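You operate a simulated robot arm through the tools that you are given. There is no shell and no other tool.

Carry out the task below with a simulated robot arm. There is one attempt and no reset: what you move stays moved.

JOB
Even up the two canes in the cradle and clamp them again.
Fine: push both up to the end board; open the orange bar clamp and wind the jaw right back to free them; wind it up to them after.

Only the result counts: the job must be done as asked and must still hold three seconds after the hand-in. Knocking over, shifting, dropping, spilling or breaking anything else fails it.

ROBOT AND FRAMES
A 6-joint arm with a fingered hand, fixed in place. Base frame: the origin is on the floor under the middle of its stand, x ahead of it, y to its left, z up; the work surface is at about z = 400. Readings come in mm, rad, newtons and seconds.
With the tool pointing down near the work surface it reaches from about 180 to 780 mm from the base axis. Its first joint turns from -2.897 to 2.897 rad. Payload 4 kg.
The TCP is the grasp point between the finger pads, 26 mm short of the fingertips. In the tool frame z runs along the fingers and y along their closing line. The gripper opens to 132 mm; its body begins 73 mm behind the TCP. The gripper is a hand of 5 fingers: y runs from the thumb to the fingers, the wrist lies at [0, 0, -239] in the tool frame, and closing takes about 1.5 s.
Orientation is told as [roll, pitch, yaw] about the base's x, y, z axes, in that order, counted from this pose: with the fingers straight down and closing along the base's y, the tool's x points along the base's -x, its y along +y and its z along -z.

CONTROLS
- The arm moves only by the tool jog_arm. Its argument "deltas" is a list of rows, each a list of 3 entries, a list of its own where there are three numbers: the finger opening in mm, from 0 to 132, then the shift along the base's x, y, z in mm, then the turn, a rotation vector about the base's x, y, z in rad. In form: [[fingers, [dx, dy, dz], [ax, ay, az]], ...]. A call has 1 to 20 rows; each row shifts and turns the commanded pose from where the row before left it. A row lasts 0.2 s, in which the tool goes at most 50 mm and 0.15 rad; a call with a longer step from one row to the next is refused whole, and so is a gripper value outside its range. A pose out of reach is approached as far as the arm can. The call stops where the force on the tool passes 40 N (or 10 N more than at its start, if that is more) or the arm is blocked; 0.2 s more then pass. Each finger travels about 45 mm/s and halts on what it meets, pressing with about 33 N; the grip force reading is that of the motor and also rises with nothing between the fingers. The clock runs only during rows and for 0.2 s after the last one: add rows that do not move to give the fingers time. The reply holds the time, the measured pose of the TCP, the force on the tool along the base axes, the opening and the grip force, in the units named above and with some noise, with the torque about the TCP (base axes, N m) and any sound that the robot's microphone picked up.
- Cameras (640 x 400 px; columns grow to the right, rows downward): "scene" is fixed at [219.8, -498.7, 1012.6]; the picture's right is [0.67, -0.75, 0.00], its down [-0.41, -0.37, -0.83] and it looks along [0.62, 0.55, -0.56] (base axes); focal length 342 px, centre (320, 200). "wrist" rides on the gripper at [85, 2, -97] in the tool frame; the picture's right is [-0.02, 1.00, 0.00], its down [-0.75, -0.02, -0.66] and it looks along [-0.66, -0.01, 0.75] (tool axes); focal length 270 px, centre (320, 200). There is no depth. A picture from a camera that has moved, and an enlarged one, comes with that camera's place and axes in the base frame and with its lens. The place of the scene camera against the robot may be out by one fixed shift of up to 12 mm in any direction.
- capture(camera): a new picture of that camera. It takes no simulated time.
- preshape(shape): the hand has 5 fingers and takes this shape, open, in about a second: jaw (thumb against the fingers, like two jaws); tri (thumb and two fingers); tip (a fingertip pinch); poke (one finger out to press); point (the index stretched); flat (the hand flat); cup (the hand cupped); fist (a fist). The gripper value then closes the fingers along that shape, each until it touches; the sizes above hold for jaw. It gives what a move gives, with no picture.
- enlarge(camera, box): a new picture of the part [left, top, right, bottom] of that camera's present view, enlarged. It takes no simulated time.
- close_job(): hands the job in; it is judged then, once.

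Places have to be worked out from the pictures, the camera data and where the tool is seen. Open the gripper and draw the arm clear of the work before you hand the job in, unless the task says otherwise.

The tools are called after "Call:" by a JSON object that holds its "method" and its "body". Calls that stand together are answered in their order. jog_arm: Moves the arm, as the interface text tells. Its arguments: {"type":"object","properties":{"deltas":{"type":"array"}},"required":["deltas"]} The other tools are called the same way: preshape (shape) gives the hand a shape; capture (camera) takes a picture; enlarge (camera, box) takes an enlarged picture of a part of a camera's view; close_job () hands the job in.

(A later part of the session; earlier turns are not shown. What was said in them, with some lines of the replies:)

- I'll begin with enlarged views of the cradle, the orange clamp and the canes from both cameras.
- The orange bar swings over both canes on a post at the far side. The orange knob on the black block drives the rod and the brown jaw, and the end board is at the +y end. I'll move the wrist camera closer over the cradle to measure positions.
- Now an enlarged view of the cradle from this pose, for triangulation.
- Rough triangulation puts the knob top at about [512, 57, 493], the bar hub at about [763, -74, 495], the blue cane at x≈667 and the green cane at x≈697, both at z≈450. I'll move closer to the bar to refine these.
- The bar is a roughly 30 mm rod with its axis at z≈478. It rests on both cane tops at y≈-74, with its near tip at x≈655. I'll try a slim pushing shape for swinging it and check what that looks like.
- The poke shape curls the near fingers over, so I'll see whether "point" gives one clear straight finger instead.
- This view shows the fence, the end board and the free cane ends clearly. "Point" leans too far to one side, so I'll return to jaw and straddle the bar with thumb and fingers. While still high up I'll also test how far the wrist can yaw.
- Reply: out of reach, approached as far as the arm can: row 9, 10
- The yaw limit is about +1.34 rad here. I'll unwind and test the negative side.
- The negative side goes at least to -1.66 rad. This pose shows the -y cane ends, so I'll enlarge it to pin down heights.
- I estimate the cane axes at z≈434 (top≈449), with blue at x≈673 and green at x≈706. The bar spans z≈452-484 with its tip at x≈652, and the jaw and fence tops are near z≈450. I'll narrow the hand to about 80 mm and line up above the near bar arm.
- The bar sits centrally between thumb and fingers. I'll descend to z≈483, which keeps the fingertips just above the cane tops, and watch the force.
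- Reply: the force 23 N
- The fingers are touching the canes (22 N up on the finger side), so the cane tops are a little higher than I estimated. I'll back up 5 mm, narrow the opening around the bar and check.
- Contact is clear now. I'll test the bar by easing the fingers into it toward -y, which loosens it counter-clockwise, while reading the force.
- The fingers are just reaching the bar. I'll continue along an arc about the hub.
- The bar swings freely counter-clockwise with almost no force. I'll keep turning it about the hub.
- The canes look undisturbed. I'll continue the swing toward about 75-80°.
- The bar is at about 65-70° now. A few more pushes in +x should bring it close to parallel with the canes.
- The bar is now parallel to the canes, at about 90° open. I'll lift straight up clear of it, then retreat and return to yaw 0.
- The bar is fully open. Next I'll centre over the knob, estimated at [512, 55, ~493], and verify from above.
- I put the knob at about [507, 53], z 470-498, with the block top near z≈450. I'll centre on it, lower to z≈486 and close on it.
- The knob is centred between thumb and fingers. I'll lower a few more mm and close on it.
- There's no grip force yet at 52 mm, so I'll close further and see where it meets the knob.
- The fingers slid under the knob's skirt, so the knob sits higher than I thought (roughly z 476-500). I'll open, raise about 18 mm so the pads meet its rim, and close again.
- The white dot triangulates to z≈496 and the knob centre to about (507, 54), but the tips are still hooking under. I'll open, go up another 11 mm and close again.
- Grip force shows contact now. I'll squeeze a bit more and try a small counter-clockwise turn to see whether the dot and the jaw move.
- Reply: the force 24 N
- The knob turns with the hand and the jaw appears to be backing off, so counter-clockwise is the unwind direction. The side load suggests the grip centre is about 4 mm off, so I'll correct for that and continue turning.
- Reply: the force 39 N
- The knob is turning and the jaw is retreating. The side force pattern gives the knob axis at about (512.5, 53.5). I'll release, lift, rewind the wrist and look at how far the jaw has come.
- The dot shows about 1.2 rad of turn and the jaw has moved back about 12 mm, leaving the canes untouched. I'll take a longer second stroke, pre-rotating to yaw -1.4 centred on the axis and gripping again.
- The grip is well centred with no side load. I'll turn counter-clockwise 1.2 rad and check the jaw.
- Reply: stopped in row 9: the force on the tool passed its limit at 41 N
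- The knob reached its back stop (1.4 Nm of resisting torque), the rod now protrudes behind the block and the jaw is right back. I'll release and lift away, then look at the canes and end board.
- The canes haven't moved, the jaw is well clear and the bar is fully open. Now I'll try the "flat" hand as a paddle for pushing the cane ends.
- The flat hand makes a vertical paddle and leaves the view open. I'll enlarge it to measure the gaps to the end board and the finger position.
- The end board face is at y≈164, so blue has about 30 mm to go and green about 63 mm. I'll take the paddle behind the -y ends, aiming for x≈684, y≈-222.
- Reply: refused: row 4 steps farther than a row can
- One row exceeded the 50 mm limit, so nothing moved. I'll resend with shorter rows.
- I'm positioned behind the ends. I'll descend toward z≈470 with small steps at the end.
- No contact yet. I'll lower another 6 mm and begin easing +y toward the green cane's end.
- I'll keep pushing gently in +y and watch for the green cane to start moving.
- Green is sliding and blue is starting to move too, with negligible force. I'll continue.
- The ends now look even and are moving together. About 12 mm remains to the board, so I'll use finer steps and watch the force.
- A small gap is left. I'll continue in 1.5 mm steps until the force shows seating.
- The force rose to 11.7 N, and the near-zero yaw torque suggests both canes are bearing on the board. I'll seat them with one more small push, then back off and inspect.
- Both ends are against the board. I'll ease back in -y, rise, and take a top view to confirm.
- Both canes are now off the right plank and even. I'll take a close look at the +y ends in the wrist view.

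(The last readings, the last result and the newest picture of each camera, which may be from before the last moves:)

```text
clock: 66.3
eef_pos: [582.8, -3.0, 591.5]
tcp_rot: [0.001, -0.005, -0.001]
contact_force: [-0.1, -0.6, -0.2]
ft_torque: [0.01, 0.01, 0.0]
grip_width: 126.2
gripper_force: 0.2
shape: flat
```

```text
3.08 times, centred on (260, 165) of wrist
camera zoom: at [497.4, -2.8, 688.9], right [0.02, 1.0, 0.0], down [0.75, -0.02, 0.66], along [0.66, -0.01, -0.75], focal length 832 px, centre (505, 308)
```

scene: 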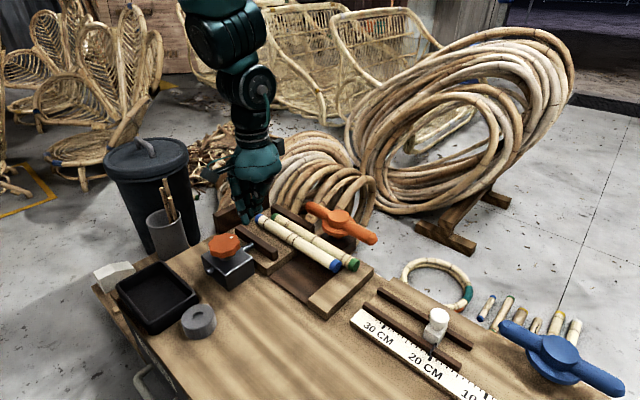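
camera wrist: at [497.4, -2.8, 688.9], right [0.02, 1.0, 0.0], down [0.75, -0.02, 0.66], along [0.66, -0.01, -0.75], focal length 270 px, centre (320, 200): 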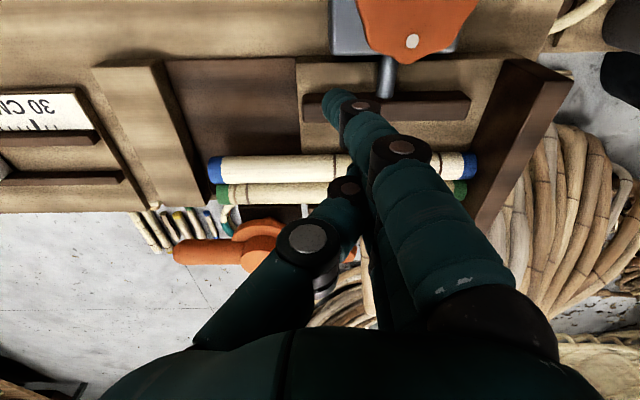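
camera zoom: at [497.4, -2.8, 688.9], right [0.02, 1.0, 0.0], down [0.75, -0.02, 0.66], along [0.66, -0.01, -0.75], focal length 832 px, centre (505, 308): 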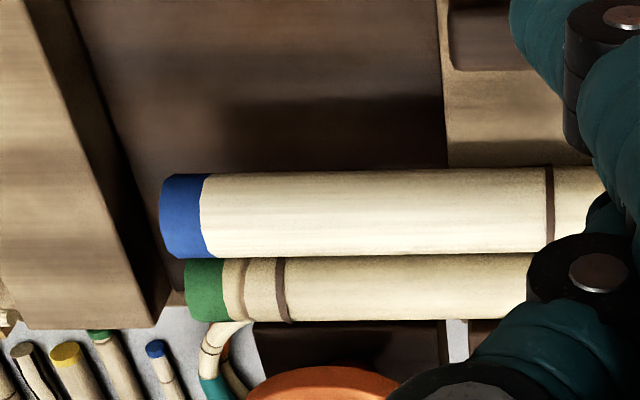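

The -y ends compute to within about 1 mm of each other (y≈-134) and the +y ends sit at the board. Next I'll go back to the jaw shape, return to the knob at yaw +1.2, and wind clockwise.

Call:
{"method": "preshape", "body": {"shape": "jaw"}}

Call:
{"method": "jog_arm", "body": {"deltas": [[100, [-20, 15, 0], [0, 0, 0]], [100, [-20, 15, -5], [0, 0, 0]], [100, [-20, 15, -15], [0, 0, 0.1]], [100, [-10, 11.5, -20], [0, 0, 0.1]], [100, [0, 0, 0], [0, 0, 0.15]], [100, [0, 0, 0], [0, 0, 0.15]], [100, [0, 0, 0], [0, 0, 0.15]], [100, [0, 0, 0], [0, 0, 0.15]], [100, [0, 0, 0], [0, 0, 0.15]], [100, [0, 0, 0], [0, 0, 0.15]], [100, [0, 0, 0], [0, 0, 0.1]], [100, [0, 0, 0], [0, 0, 0]]]}}

Call:
{"method": "capture", "body": {"camera": "wrist"}}

Call:
{"method": "enlarge", "body": {"camera": "scene", "box": [190, 180, 390, 305]}}

```text
clock: 67.2
eef_pos: [583.4, -4.6, 591.3]
tcp_rot: [0.001, -0.003, 0.001]
contact_force: [-0.3, -0.1, -0.8]
ft_torque: [0.0, -0.02, 0.02]
grip_width: 131.8
gripper_force: 0.1
shape: jaw
```

```text
clock: 69.8
eef_pos: [512.5, 52.4, 551.7]
tcp_rot: [0.003, -0.002, 1.2]
contact_force: [-0.5, 0.0, -0.2]
ft_torque: [0.01, 0.01, -0.01]
grip_width: 100.4
gripper_force: 0.0
shape: jaw
```

```text
taken
camera wrist: at [480.5, -27.1, 649.0], right [-0.93, 0.38, 0.0], down [0.29, 0.69, 0.66], along [0.25, 0.61, -0.75], focal length 270 px, centre (320, 200)
```

wrist: 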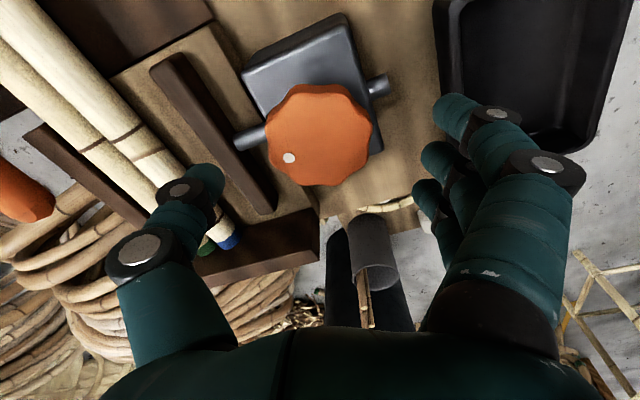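

```text
3.20 times, centred on (290, 242) of scene
camera zoom: at [219.8, -498.7, 1012.6], right [0.67, -0.75, 0.0], down [-0.41, -0.37, -0.83], along [0.62, 0.55, -0.56], focal length 1096 px, centre (416, 64)
```

zoom: 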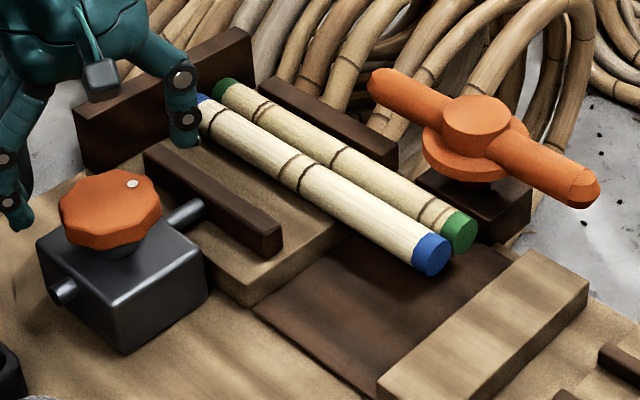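

I'm aligned over the knob at yaw 1.2. I'll lower to z≈512 and grip.

Call:
{"method": "jog_arm", "body": {"deltas": [[100, [0, 0.8, -15], [0, 0, 0]], [100, [0, 0, -15], [0, 0, 0]], [100, [0, 0, -10], [0, 0, 0]], [40, [0, 0, 0], [0, 0, 0]], [40, [0, 0, 0], [0, 0, 0]], [40, [0, 0, 0], [0, 0, 0]], [40, [0, 0, 0], [0, 0, 0]], [40, [0, 0, 0], [0, 0, 0]], [40, [0, 0, 0], [0, 0, 0]], [40, [0, 0, 0], [0, 0, 0]], [40, [0, 0, 0], [0, 0, 0]]]}}

Call:
{"method": "capture", "body": {"camera": "wrist"}}

```text
clock: 72.2
eef_pos: [513.5, 52.8, 511.9]
tcp_rot: [0.002, -0.005, 1.201]
contact_force: [3.0, -3.4, -3.7]
ft_torque: [-0.03, 0.0, 0.0]
grip_width: 45.8
gripper_force: 32.6
shape: jaw
```

```text
taken
camera wrist: at [480.2, -27.0, 608.8], right [-0.92, 0.38, 0.0], down [0.29, 0.69, 0.66], along [0.25, 0.61, -0.75], focal length 270 px, centre (320, 200)
```

wrist: 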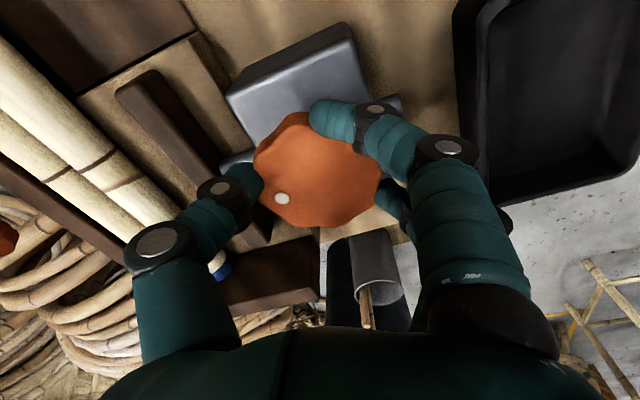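

Gripped cleanly. I'll wind clockwise about 1.7 rad and check how close the jaw gets.

Call:
{"method": "jog_arm", "body": {"deltas": [[40, [0, 0, 0], [0, 0, -0.12]], [40, [0, 0, 0], [0, 0, -0.12]], [40, [0, 0, 0], [0, 0, -0.12]], [40, [0, 0, 0], [0, 0, -0.12]], [40, [0, 0, 0], [0, 0, -0.12]], [40, [0, 0, 0], [0, 0, -0.12]], [40, [0, 0, 0], [0, 0, -0.12]], [40, [0, 0, 0], [0, 0, -0.12]], [40, [0, 0, 0], [0, 0, -0.12]], [40, [0, 0, 0], [0, 0, -0.12]], [40, [0, 0, 0], [0, 0, -0.12]], [40, [0, 0, 0], [0, 0, -0.12]], [40, [0, 0, 0], [0, 0, -0.12]], [40, [0, 0, 0], [0, 0, -0.12]], [40, [0, 0, 0], [0, 0, 0]]]}}

Call:
{"method": "capture", "body": {"camera": "wrist"}}

Call:
{"method": "enlarge", "body": {"camera": "scene", "box": [190, 190, 310, 290]}}

```text
clock: 75.4
eef_pos: [512.4, 55.0, 512.3]
tcp_rot: [0.0, -0.002, -0.482]
contact_force: [-20.3, 20.3, -5.0]
ft_torque: [0.45, 0.21, 0.05]
grip_width: 44.5
gripper_force: 32.3
shape: jaw
```

```text
taken
camera wrist: at [437.6, 94.2, 609.3], right [0.48, 0.88, 0.0], down [0.66, -0.36, 0.66], along [0.58, -0.32, -0.75], focal length 270 px, centre (320, 200)
```

wrist: 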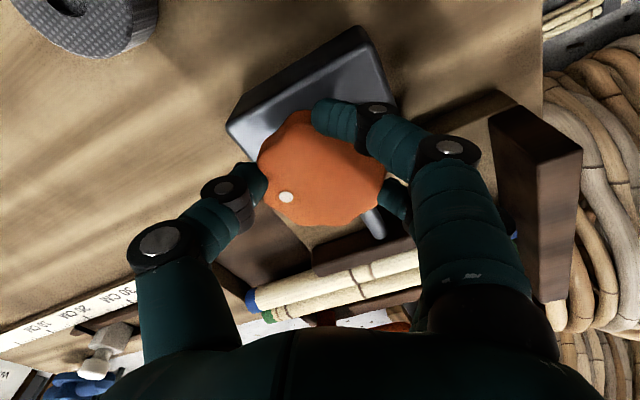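

```text
4.00 times, centred on (250, 240) of scene
camera zoom: at [219.8, -498.7, 1012.6], right [0.67, -0.75, 0.0], down [-0.41, -0.37, -0.83], along [0.62, 0.55, -0.56], focal length 1369 px, centre (600, 40)
```

zoom: 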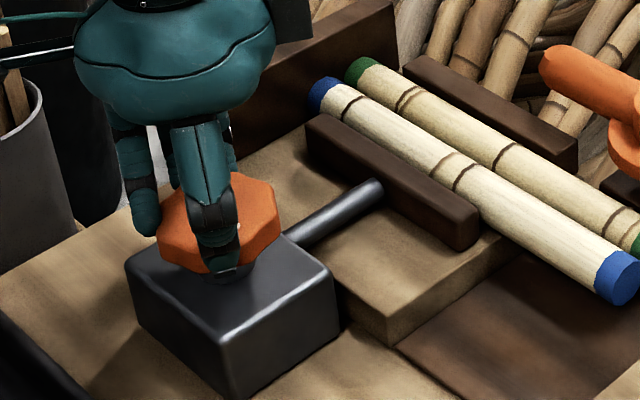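

The jaw is nearly at the blue cane. There's a 28 N side load from slight off-centring, so I'll relieve it with a small shift and continue winding in smaller steps.

Call:
{"method": "jog_arm", "body": {"deltas": [[40, [-1.5, 1.5, 0], [0, 0, 0]], [40, [0, 0, 0], [0, 0, -0.08]], [40, [0, 0, 0], [0, 0, -0.08]], [40, [0, 0, 0], [0, 0, -0.08]], [40, [0, 0, 0], [0, 0, 0]]]}}

Call:
{"method": "enlarge", "body": {"camera": "wrist", "box": [220, 180, 460, 340]}}

Call:
{"method": "enlarge", "body": {"camera": "scene", "box": [190, 190, 310, 290]}}

```text
clock: 76.6
eef_pos: [512.2, 55.4, 512.0]
tcp_rot: [0.002, -0.003, -0.72]
contact_force: [-8.6, 16.8, -12.3]
ft_torque: [0.42, 0.03, 0.1]
grip_width: 44.5
gripper_force: 33.0
shape: jaw
```

```text
2.50 times, centred on (340, 260) of wrist
camera zoom: at [448.9, 111.6, 609.4], right [0.68, 0.74, 0.0], down [0.55, -0.51, 0.66], along [0.49, -0.45, -0.75], focal length 676 px, centre (270, 50)
```

zoom: 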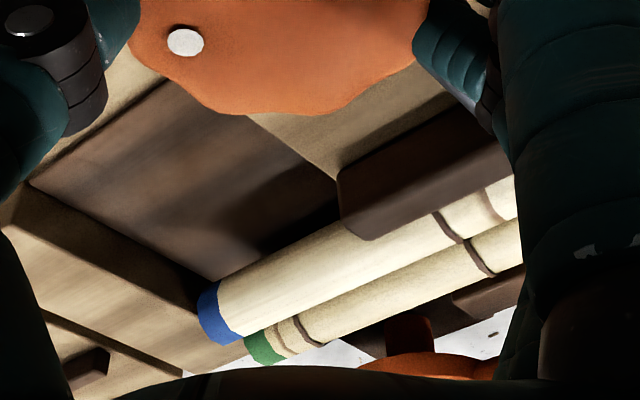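

```text
4.00 times, centred on (250, 240) of scene
camera zoom: at [219.8, -498.7, 1012.6], right [0.67, -0.75, 0.0], down [-0.41, -0.37, -0.83], along [0.62, 0.55, -0.56], focal length 1369 px, centre (600, 40)
```

zoom: 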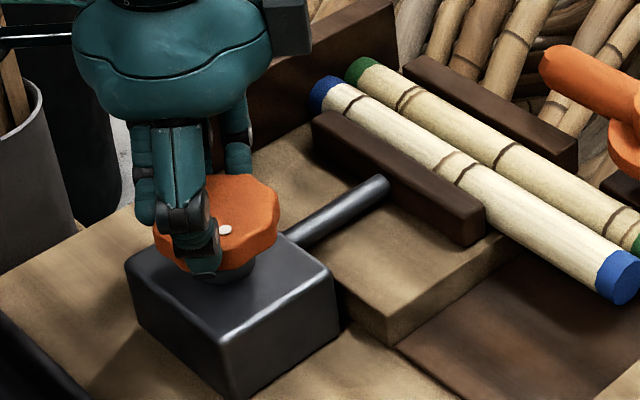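

It's close to touching. I'll keep winding in fine steps and watch for the torque to rise.

Call:
{"method": "jog_arm", "body": {"deltas": [[40, [0, 0.5, 0], [0, 0, -0.07]], [40, [0, 0.5, 0], [0, 0, -0.07]], [40, [0, 0, 0], [0, 0, -0.07]], [40, [0, 0, 0], [0, 0, 0]]]}}

Call:
{"method": "enlarge", "body": {"camera": "wrist", "box": [220, 180, 460, 340]}}

Call:
{"method": "enlarge", "body": {"camera": "scene", "box": [190, 190, 310, 290]}}

```text
clock: 77.6
eef_pos: [512.8, 55.3, 511.3]
tcp_rot: [0.001, -0.005, -0.932]
contact_force: [-1.7, 9.9, -13.6]
ft_torque: [0.21, -0.26, 1.66]
grip_width: 44.3
gripper_force: 33.0
shape: jaw
```

```text
2.50 times, centred on (340, 260) of wrist
camera zoom: at [462.2, 123.6, 609.5], right [0.81, 0.58, 0.0], down [0.43, -0.61, 0.66], along [0.39, -0.54, -0.75], focal length 676 px, centre (270, 50)
```

zoom: 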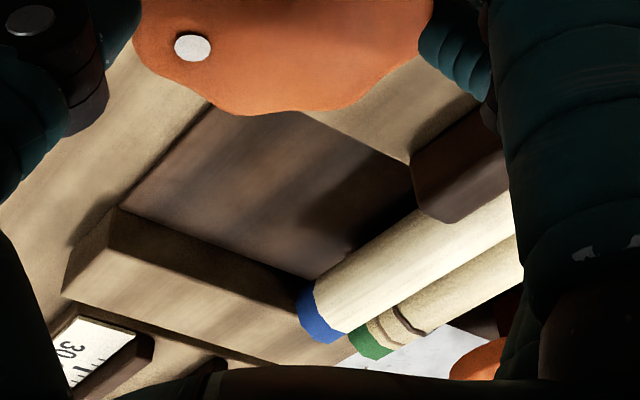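

```text
4.00 times, centred on (250, 240) of scene
camera zoom: at [219.8, -498.7, 1012.6], right [0.67, -0.75, 0.0], down [-0.41, -0.37, -0.83], along [0.62, 0.55, -0.56], focal length 1369 px, centre (600, 40)
```

zoom: 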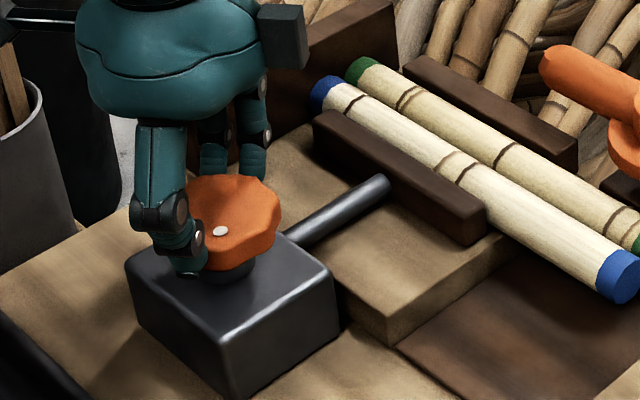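

Torque jumped to 1.7 Nm and the jaw stopped advancing, so it's up against the canes. I'll give one small extra nudge for firmness, then release and inspect.

Call:
{"method": "jog_arm", "body": {"deltas": [[40, [0, 0, 0], [0, 0, -0.05]], [40, [0, 0, 0], [0, 0, 0]]]}}

Call:
{"method": "enlarge", "body": {"camera": "scene", "box": [190, 190, 310, 290]}}

```text
clock: 78.2
eef_pos: [512.3, 55.3, 510.8]
tcp_rot: [0.002, -0.005, -0.981]
contact_force: [-0.2, 8.5, -8.0]
ft_torque: [0.12, -0.25, 1.81]
grip_width: 44.5
gripper_force: 33.0
shape: jaw
```

```text
4.00 times, centred on (250, 240) of scene
camera zoom: at [219.8, -498.7, 1012.6], right [0.67, -0.75, 0.0], down [-0.41, -0.37, -0.83], along [0.62, 0.55, -0.56], focal length 1369 px, centre (600, 40)
```

zoom: 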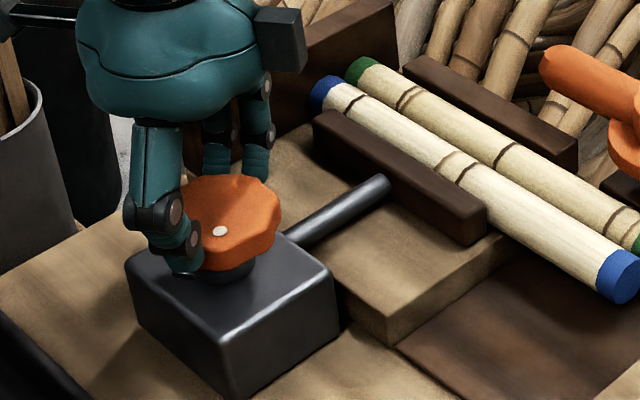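

The knob is hard against its load (1.8 Nm) and no longer turning. I'll release, lift clear, and look from above.

Call:
{"method": "jog_arm", "body": {"deltas": [[100, [0, 0, 0], [0, 0, 0]], [100, [0, 0, 0], [0, 0, 0]], [100, [0, 0, 0], [0, 0, 0]], [100, [0, 0, 0], [0, 0, 0]], [100, [0, 0, 20], [0, 0, 0]], [100, [0, 0, 30], [0, 0, 0.15]], [100, [0, 0, 30], [0, 0, 0.15]], [100, [10, -20, 10], [0, 0, 0.15]], [100, [15, -20, 0], [0, 0, 0.15]], [100, [15, -20, 0], [0, 0, 0.15]], [100, [15, -20, 0], [0, 0, 0.15]], [100, [0, 0, 0], [0, 0, 0.08]], [100, [0, 0, 0], [0, 0, 0]]]}}

Call:
{"method": "capture", "body": {"camera": "wrist"}}

Call:
{"method": "enlarge", "body": {"camera": "scene", "box": [190, 180, 390, 305]}}

```text
clock: 81.0
eef_pos: [568.7, -24.5, 601.2]
tcp_rot: [0.002, -0.003, -0.001]
contact_force: [0.4, -0.3, -0.5]
ft_torque: [0.0, -0.04, 0.01]
grip_width: 99.7
gripper_force: 0.0
shape: jaw
```

```text
taken
camera wrist: at [482.3, -23.6, 699.3], right [0.02, 1.0, 0.0], down [0.75, -0.02, 0.66], along [0.66, -0.01, -0.75], focal length 270 px, centre (320, 200)
```

wrist: 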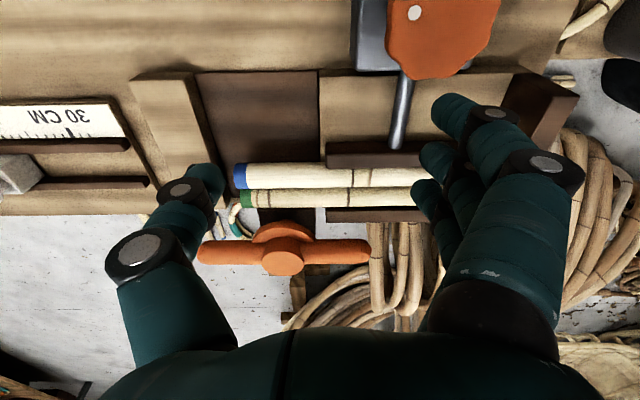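

```text
3.20 times, centred on (290, 242) of scene
camera zoom: at [219.8, -498.7, 1012.6], right [0.67, -0.75, 0.0], down [-0.41, -0.37, -0.83], along [0.62, 0.55, -0.56], focal length 1096 px, centre (416, 64)
```

zoom: 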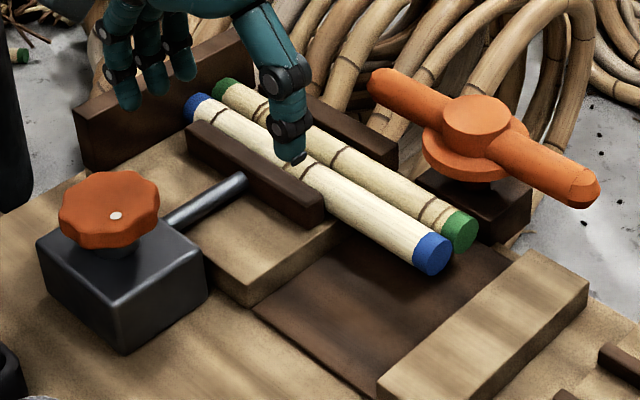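

The jaw and dot match their original clamped positions and the canes stayed even. To re-close the bar, I'll come down with the thumb on its far side at yaw ≈1.19 and a wide opening, starting from above.

Call:
{"method": "jog_arm", "body": {"deltas": [[120, [21, -15, 0], [0, 0, 0.148]], [120, [21, -15, 0], [0, 0, 0.148]], [120, [21, -15, 0], [0, 0, 0.148]], [120, [22, -16, 0], [0, 0, 0.148]], [120, [22, -16, -5], [0, 0, 0.148]], [120, [22, -16, -10], [0, 0, 0.148]], [120, [22, -16, -10], [0, 0, 0.148]], [120, [22, -16, -10], [0, 0, 0.148]], [120, [0, 0, 0], [0, 0, 0]]]}}

Call:
{"method": "capture", "body": {"camera": "wrist"}}

Call:
{"method": "enlarge", "body": {"camera": "scene", "box": [220, 140, 420, 290]}}

```text
clock: 83.0
eef_pos: [740.3, -149.1, 566.8]
tcp_rot: [0.003, -0.002, 1.186]
contact_force: [0.1, -0.2, -0.9]
ft_torque: [0.01, 0.0, 0.0]
grip_width: 119.5
gripper_force: 0.0
shape: jaw
```

```text
taken
camera wrist: at [706.7, -229.1, 664.3], right [-0.92, 0.4, 0.0], down [0.3, 0.69, 0.66], along [0.26, 0.61, -0.75], focal length 270 px, centre (320, 200)
```

wrist: 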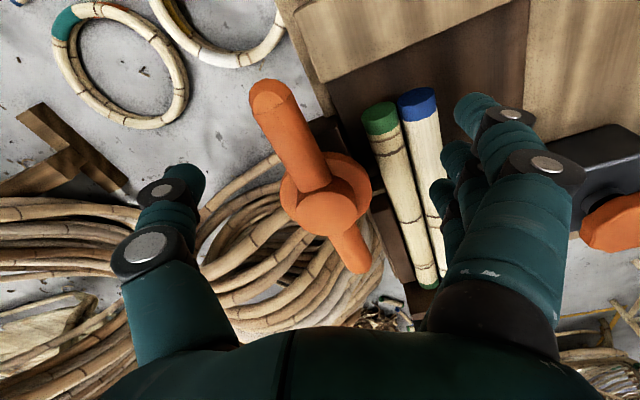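

```text
2.67 times, centred on (320, 215) of scene
camera zoom: at [219.8, -498.7, 1012.6], right [0.67, -0.75, 0.0], down [-0.41, -0.37, -0.83], along [0.62, 0.55, -0.56], focal length 913 px, centre (320, 160)
```

zoom: 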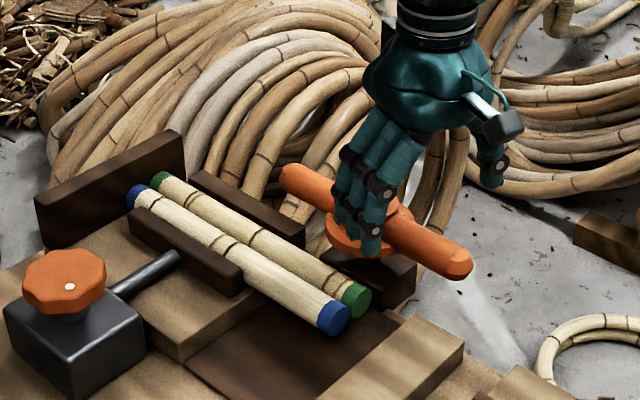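

The thumb clearance to the bar looks a bit tight, so I'll shift 8 mm outward and descend partway before checking.

Call:
{"method": "jog_arm", "body": {"deltas": [[120, [9, -3, 0], [0, 0, 0]], [120, [0, 0, -20], [0, 0, 0]], [120, [0, 0, -22], [0, 0, 0]], [120, [0, 0, 0], [0, 0, 0]]]}}

Call:
{"method": "capture", "body": {"camera": "wrist"}}

Call:
{"method": "enlarge", "body": {"camera": "scene", "box": [220, 140, 420, 290]}}

```text
clock: 84.0
eef_pos: [750.3, -151.9, 525.6]
tcp_rot: [0.0, -0.004, 1.185]
contact_force: [0.1, -0.6, -0.7]
ft_torque: [-0.01, 0.05, 0.01]
grip_width: 119.9
gripper_force: 0.0
shape: jaw
```

```text
taken
camera wrist: at [715.2, -231.4, 622.5], right [-0.92, 0.4, 0.0], down [0.3, 0.69, 0.66], along [0.26, 0.61, -0.75], focal length 270 px, centre (320, 200)
```

wrist: 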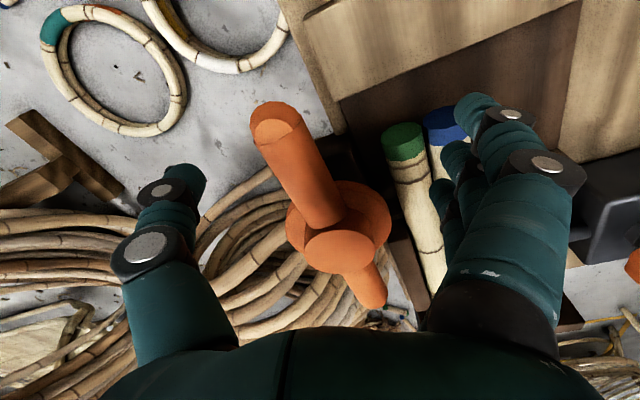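

```text
2.67 times, centred on (320, 215) of scene
camera zoom: at [219.8, -498.7, 1012.6], right [0.67, -0.75, 0.0], down [-0.41, -0.37, -0.83], along [0.62, 0.55, -0.56], focal length 913 px, centre (320, 160)
```

zoom: 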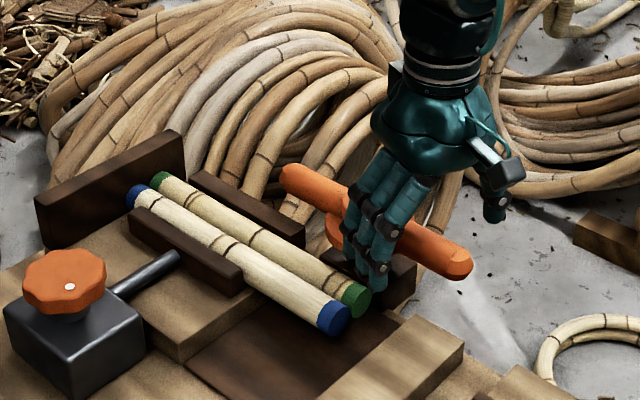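

Clearance on both sides looks good. I'll descend to z≈490.

Call:
{"method": "jog_arm", "body": {"deltas": [[120, [0, 0, -14], [0, 0, 0]], [120, [0, 0, -12], [0, 0, 0]], [120, [0, 0, -9], [0, 0, 0]], [120, [0, 0, 0], [0, 0, 0]]]}}

Call:
{"method": "capture", "body": {"camera": "wrist"}}

Call:
{"method": "enlarge", "body": {"camera": "scene", "box": [220, 140, 420, 290]}}

```text
clock: 85.0
eef_pos: [748.0, -152.4, 489.8]
tcp_rot: [0.0, -0.003, 1.184]
contact_force: [-0.3, -0.9, 1.1]
ft_torque: [0.03, 0.01, -0.02]
grip_width: 119.7
gripper_force: 0.2
shape: jaw
```

```text
taken
camera wrist: at [714.9, -231.3, 587.0], right [-0.92, 0.4, 0.0], down [0.3, 0.69, 0.66], along [0.26, 0.61, -0.75], focal length 270 px, centre (320, 200)
```

wrist: 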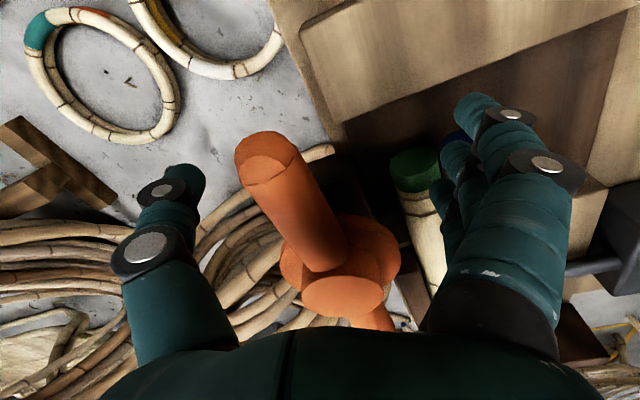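

```text
2.67 times, centred on (320, 215) of scene
camera zoom: at [219.8, -498.7, 1012.6], right [0.67, -0.75, 0.0], down [-0.41, -0.37, -0.83], along [0.62, 0.55, -0.56], focal length 913 px, centre (320, 160)
```

zoom: 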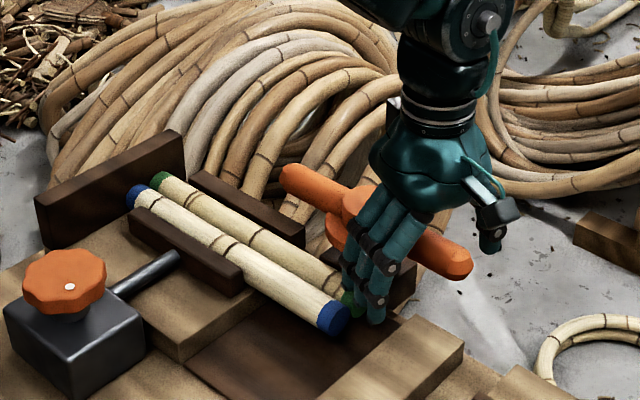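

I'm straddling the bar. I'll narrow slightly and begin rotating the hand clockwise about the hub so the thumb draws the bar back.

Call:
{"method": "jog_arm", "body": {"deltas": [[92, [0, 0, -1.5], [0, 0, 0]], [92, [0, 0, 0], [0, 0, 0]], [92, [-7.6, 1.9, 0], [0, 0, -0.1]], [92, [-7.4, 2.6, 0], [0, 0, -0.1]], [92, [-7.1, 3.4, 0], [0, 0, -0.1]], [92, [-6.8, 4.1, 0], [0, 0, -0.1]], [92, [0, 0, 0], [0, 0, 0]]]}}

Call:
{"method": "capture", "body": {"camera": "wrist"}}

Call:
{"method": "enlarge", "body": {"camera": "scene", "box": [220, 140, 420, 290]}}

```text
clock: 86.6
eef_pos: [718.6, -140.7, 487.8]
tcp_rot: [0.001, -0.002, 0.782]
contact_force: [1.2, 0.4, 0.6]
ft_torque: [-0.01, 0.03, 0.03]
grip_width: 92.3
gripper_force: 0.1
shape: jaw
```

```text
taken
camera wrist: at [657.6, -200.1, 585.5], right [-0.69, 0.72, 0.0], down [0.54, 0.52, 0.66], along [0.48, 0.46, -0.75], focal length 270 px, centre (320, 200)
```

wrist: 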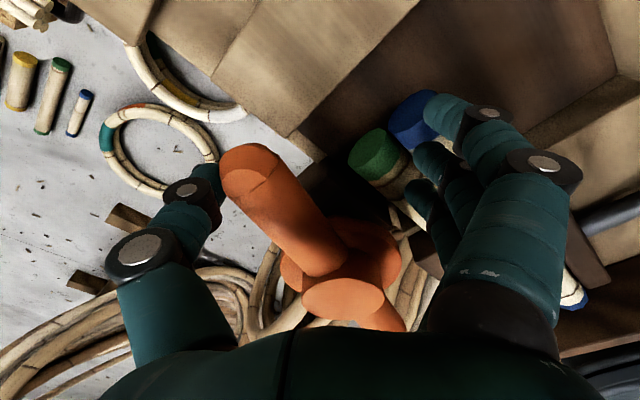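

```text
2.67 times, centred on (320, 215) of scene
camera zoom: at [219.8, -498.7, 1012.6], right [0.67, -0.75, 0.0], down [-0.41, -0.37, -0.83], along [0.62, 0.55, -0.56], focal length 913 px, centre (320, 160)
```

zoom: 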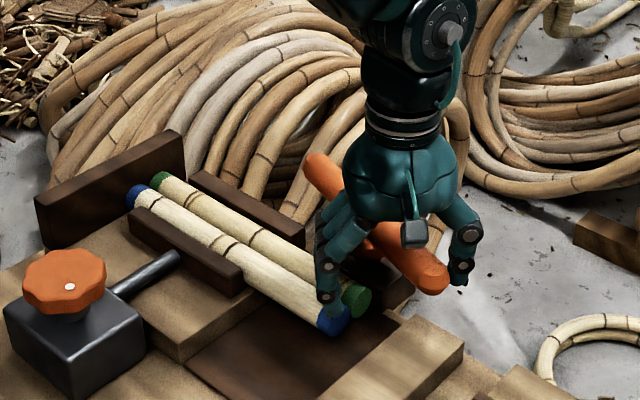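

The bar is following the thumb without load. I'll continue the arc.

Call:
{"method": "jog_arm", "body": {"deltas": [[92, [-6.3, 4.7, 0], [0, 0, -0.1]], [92, [-5.8, 5.3, 0], [0, 0, -0.1]], [92, [-5.2, 5.9, 0], [0, 0, -0.1]], [92, [-4.7, 6.3, 0], [0, 0, -0.1]], [92, [0, 0, 0], [0, 0, 0]]]}}

Call:
{"method": "capture", "body": {"camera": "wrist"}}

Call:
{"method": "enlarge", "body": {"camera": "scene", "box": [220, 140, 420, 290]}}

```text
clock: 87.8
eef_pos: [697.8, -117.2, 487.6]
tcp_rot: [0.0, -0.003, 0.381]
contact_force: [0.1, 0.2, -0.2]
ft_torque: [0.04, -0.01, 0.04]
grip_width: 92.4
gripper_force: 0.1
shape: jaw
```

```text
taken
camera wrist: at [617.7, -149.1, 585.4], right [-0.35, 0.94, 0.0], down [0.7, 0.26, 0.66], along [0.62, 0.23, -0.75], focal length 270 px, centre (320, 200)
```

wrist: 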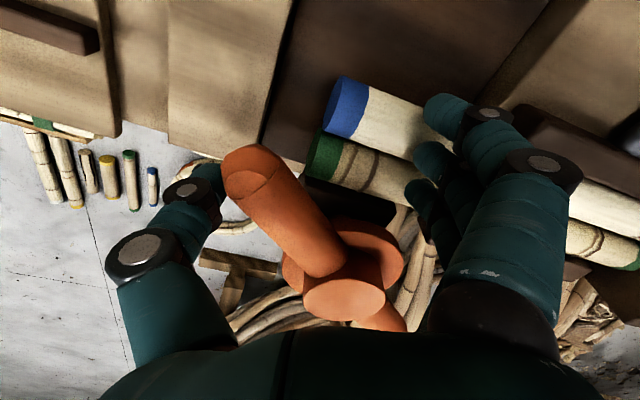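

```text
2.67 times, centred on (320, 215) of scene
camera zoom: at [219.8, -498.7, 1012.6], right [0.67, -0.75, 0.0], down [-0.41, -0.37, -0.83], along [0.62, 0.55, -0.56], focal length 913 px, centre (320, 160)
```

zoom: 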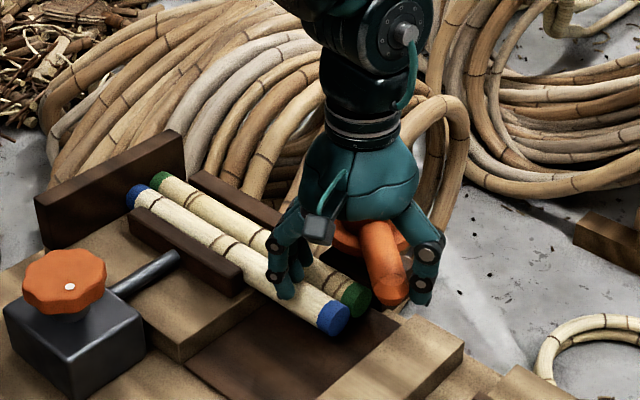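

The bar is about halfway back. I'll continue the arc to yaw 0.

Call:
{"method": "jog_arm", "body": {"deltas": [[92, [-4.0, 6.8, 0], [0, 0, -0.1]], [92, [-3.3, 7.2, 0], [0, 0, -0.1]], [92, [-2.6, 7.5, 0], [0, 0, -0.1]], [92, [-1.5, 6.4, 0], [0, 0, -0.081]], [92, [0, 0, 0], [0, 0, 0]]]}}

Call:
{"method": "capture", "body": {"camera": "wrist"}}

Call:
{"method": "enlarge", "body": {"camera": "scene", "box": [220, 140, 420, 290]}}

```text
clock: 89.0
eef_pos: [687.0, -90.4, 488.1]
tcp_rot: [0.001, -0.006, 0.002]
contact_force: [0.3, -0.6, -0.1]
ft_torque: [-0.01, -0.04, -0.01]
grip_width: 92.1
gripper_force: 0.0
shape: jaw
```

```text
taken
camera wrist: at [601.3, -89.5, 585.4], right [0.02, 1.0, 0.0], down [0.75, -0.02, 0.66], along [0.66, -0.01, -0.75], focal length 270 px, centre (320, 200)
```

wrist: 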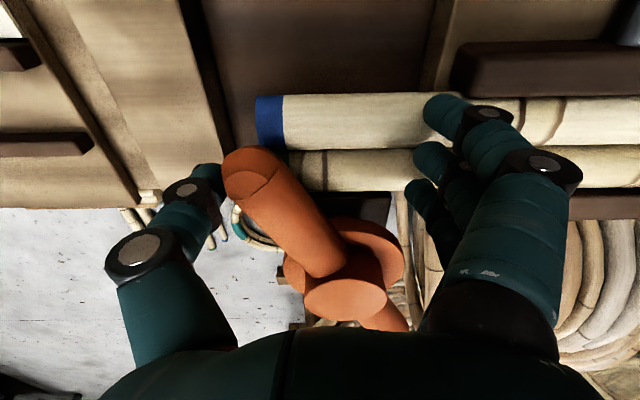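

```text
2.67 times, centred on (320, 215) of scene
camera zoom: at [219.8, -498.7, 1012.6], right [0.67, -0.75, 0.0], down [-0.41, -0.37, -0.83], along [0.62, 0.55, -0.56], focal length 913 px, centre (320, 160)
```

zoom: 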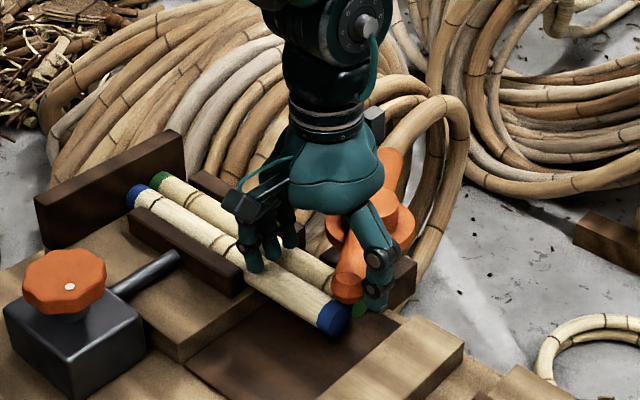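

Bar angle is about 25° now. I'll translate +y so the thumb pushes it the rest of the way over the canes, checking the force.

Call:
{"method": "jog_arm", "body": {"deltas": [[92, [-2, 5, 0], [0, 0, 0]], [92, [-2, 5, 0], [0, 0, 0]], [92, [-1, 5, 0], [0, 0, 0]], [92, [-1, 5, 0], [0, 0, 0]], [92, [0, 4, 0], [0, 0, 0]], [92, [0, 0, 0], [0, 0, 0]]]}}

Call:
{"method": "capture", "body": {"camera": "wrist"}}

Call:
{"method": "enlarge", "body": {"camera": "scene", "box": [220, 140, 420, 290]}}

```text
clock: 90.4
eef_pos: [680.5, -65.3, 489.4]
tcp_rot: [0.001, -0.006, 0.001]
contact_force: [-0.2, 0.1, -0.2]
ft_torque: [-0.01, -0.01, -0.01]
grip_width: 92.5
gripper_force: 0.1
shape: jaw
```

```text
taken
camera wrist: at [594.7, -65.7, 585.8], right [0.02, 1.0, 0.0], down [0.75, -0.01, 0.66], along [0.66, -0.01, -0.75], focal length 270 px, centre (320, 200)
```

wrist: 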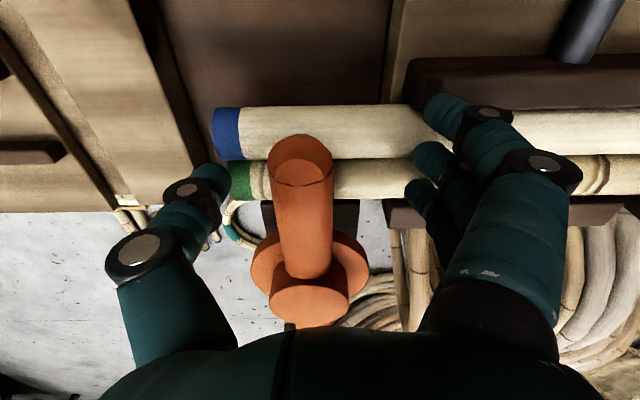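

```text
2.67 times, centred on (320, 215) of scene
camera zoom: at [219.8, -498.7, 1012.6], right [0.67, -0.75, 0.0], down [-0.41, -0.37, -0.83], along [0.62, 0.55, -0.56], focal length 913 px, centre (320, 160)
```

zoom: 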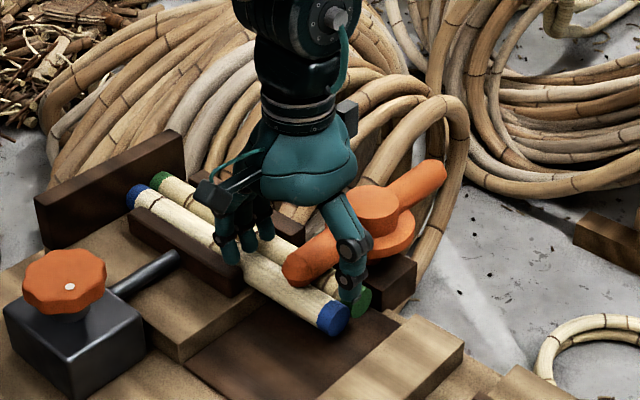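

The bar has swung closed slightly ahead of the thumb and now computes to θ≈0, directly across both canes. I'll lift straight off and compare with the initial picture.

Call:
{"method": "jog_arm", "body": {"deltas": [[92, [0, 0, 15], [0, 0, 0]], [92, [0, 0, 25], [0, 0, 0]], [92, [0, 0, 35], [0, 0, 0]], [92, [0, 0, 40], [0, 0, 0]], [100, [-30, 0, 25], [0, 0, 0]], [100, [-40, 0, 20], [0, 0, 0]], [100, [-40, 0, 0], [0, 0, 0]], [100, [0, 0, 0], [0, 0, 0]]]}}

Call:
{"method": "capture", "body": {"camera": "wrist"}}

Call:
{"method": "enlarge", "body": {"camera": "scene", "box": [190, 180, 390, 305]}}

```text
clock: 92.2
eef_pos: [569.7, -66.7, 648.4]
tcp_rot: [0.002, -0.003, 0.003]
contact_force: [0.5, -0.7, 0.1]
ft_torque: [-0.01, 0.01, 0.0]
grip_width: 99.6
gripper_force: 0.1
shape: jaw
```

```text
taken
camera wrist: at [484.4, -66.0, 745.7], right [0.02, 1.0, 0.0], down [0.75, -0.01, 0.66], along [0.66, -0.01, -0.75], focal length 270 px, centre (320, 200)
```

wrist: 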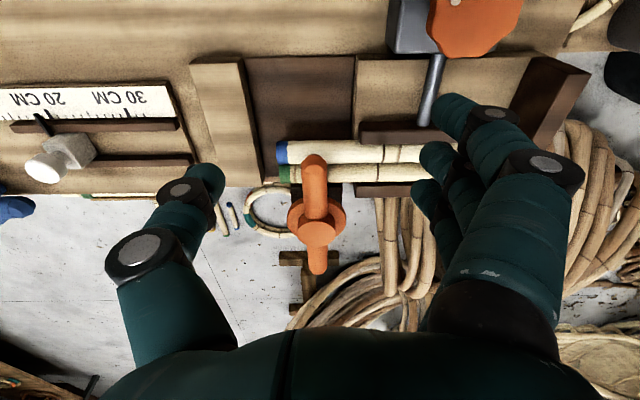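

```text
3.20 times, centred on (290, 242) of scene
camera zoom: at [219.8, -498.7, 1012.6], right [0.67, -0.75, 0.0], down [-0.41, -0.37, -0.83], along [0.62, 0.55, -0.56], focal length 1096 px, centre (416, 64)
```

zoom: 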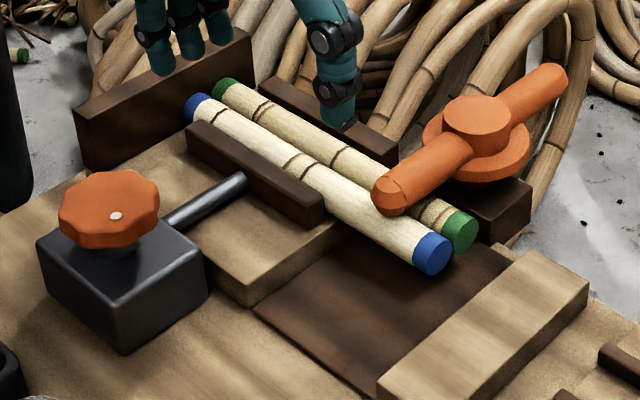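

The bar matches its original closed pose. I'll verify the cane ends at the board and the jaw contact close up, then retreat further.

Call:
{"method": "enlarge", "body": {"camera": "scene", "box": [220, 190, 290, 250]}}

Call:
{"method": "jog_arm", "body": {"deltas": [[100, [-35, 0, 20], [0, 0, 0]], [100, [-35, 0, 20], [0, 0, 0]], [100, [-35, 15, 20], [0, 0, 0]], [100, [-25, 25, 15], [0, 0, 0]], [132, [0, 30, 0], [0, 0, 0]], [132, [0, 0, 0], [0, 0, 0]]]}}

Call:
{"method": "capture", "body": {"camera": "wrist"}}

Call:
{"method": "capture", "body": {"camera": "scene"}}

```text
6.67 times, centred on (255, 220) of scene
camera zoom: at [219.8, -498.7, 1012.6], right [0.67, -0.75, 0.0], down [-0.41, -0.37, -0.83], along [0.62, 0.55, -0.56], focal length 2282 px, centre (753, 67)
```

zoom: 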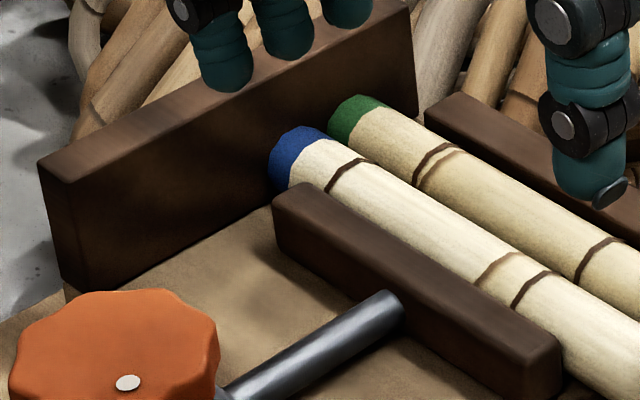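

```text
clock: 93.6
eef_pos: [441.7, 4.3, 723.7]
tcp_rot: [0.002, -0.003, 0.002]
contact_force: [-0.6, 0.2, 0.7]
ft_torque: [-0.03, 0.02, -0.03]
grip_width: 131.6
gripper_force: 0.0
shape: jaw
```

```text
taken
camera wrist: at [354.5, 4.6, 821.3], right [0.02, 1.0, 0.0], down [0.75, -0.01, 0.66], along [0.66, -0.01, -0.75], focal length 270 px, centre (320, 200)
```

wrist: 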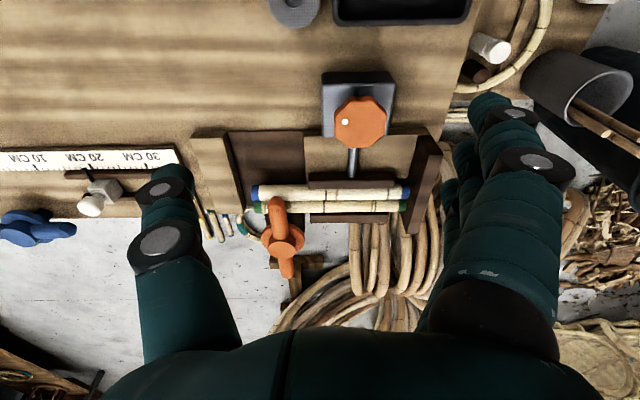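

```text
taken
```

scene: 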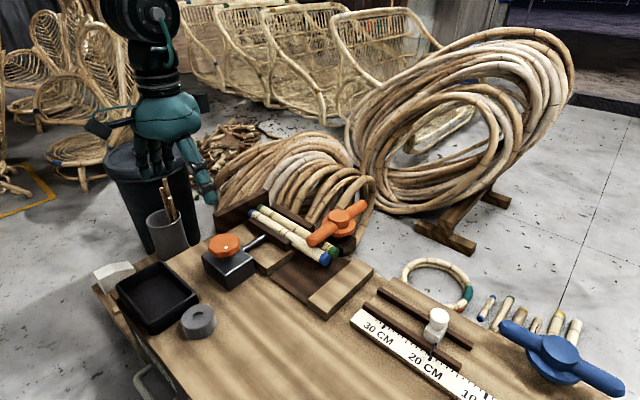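

Call:
{"method": "enlarge", "body": {"camera": "wrist", "box": [230, 110, 450, 290]}}

Call:
{"method": "enlarge", "body": {"camera": "wrist", "box": [370, 160, 440, 230]}}

```text
2.22 times, centred on (340, 200) of wrist
camera zoom: at [354.5, 4.6, 821.3], right [0.02, 1.0, 0.0], down [0.75, -0.01, 0.66], along [0.66, -0.01, -0.75], focal length 601 px, centre (276, 200)
```

zoom: 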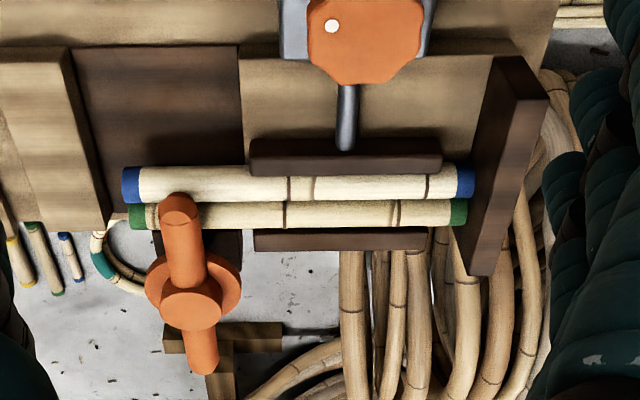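

```text
5.71 times, centred on (405, 195) of wrist
camera zoom: at [354.5, 4.6, 821.3], right [0.02, 1.0, 0.0], down [0.75, -0.01, 0.66], along [0.66, -0.01, -0.75], focal length 1544 px, centre (-166, 229)
```

zoom: 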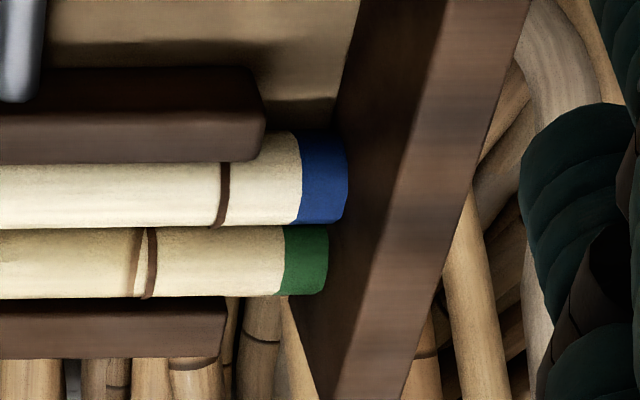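

Both +y ends compute to y≈162 at the board, within about 1 mm of each other. The jaw is tight on the canes, the knob dot is back at its starting angle, and the bar lies across both canes. The gripper is open and clear of the work, so I'm handing the job in.

Call:
{"method": "close_job", "body": {}}

```text
The job is handed in.
```

I evened up both canes against the end board, clamped them again, and handed the job in. The hand-in gave no verdict, so I don't yet know how it was judged.

- **Canes:** Blue moved about 30 mm and green about 60 mm. Both +y ends now sit at the end board at y≈162, and all four ends line up to within about 1 mm by the camera measurements.
- **Jaw:** I wound it right back to its stop before pushing. Afterwards I wound it up again until the knob resisted at about 1.8 Nm. The knob's white dot ended at its starting angle.
- **Orange bar:** I swung it clear before pushing and it is now back across both canes, matching its starting position in the pictures. On the last part of the swing it moved ahead of the thumb and closed by itself. I judged it closed from the pictures and did not press on it to check.

With the canes pushed up to the board, their near ends hang over the recess instead of resting on the right-hand plank. They sat level there with the jaw and bar closed.

I saw nothing else move, and the arm was open and clear of the work at hand-in.
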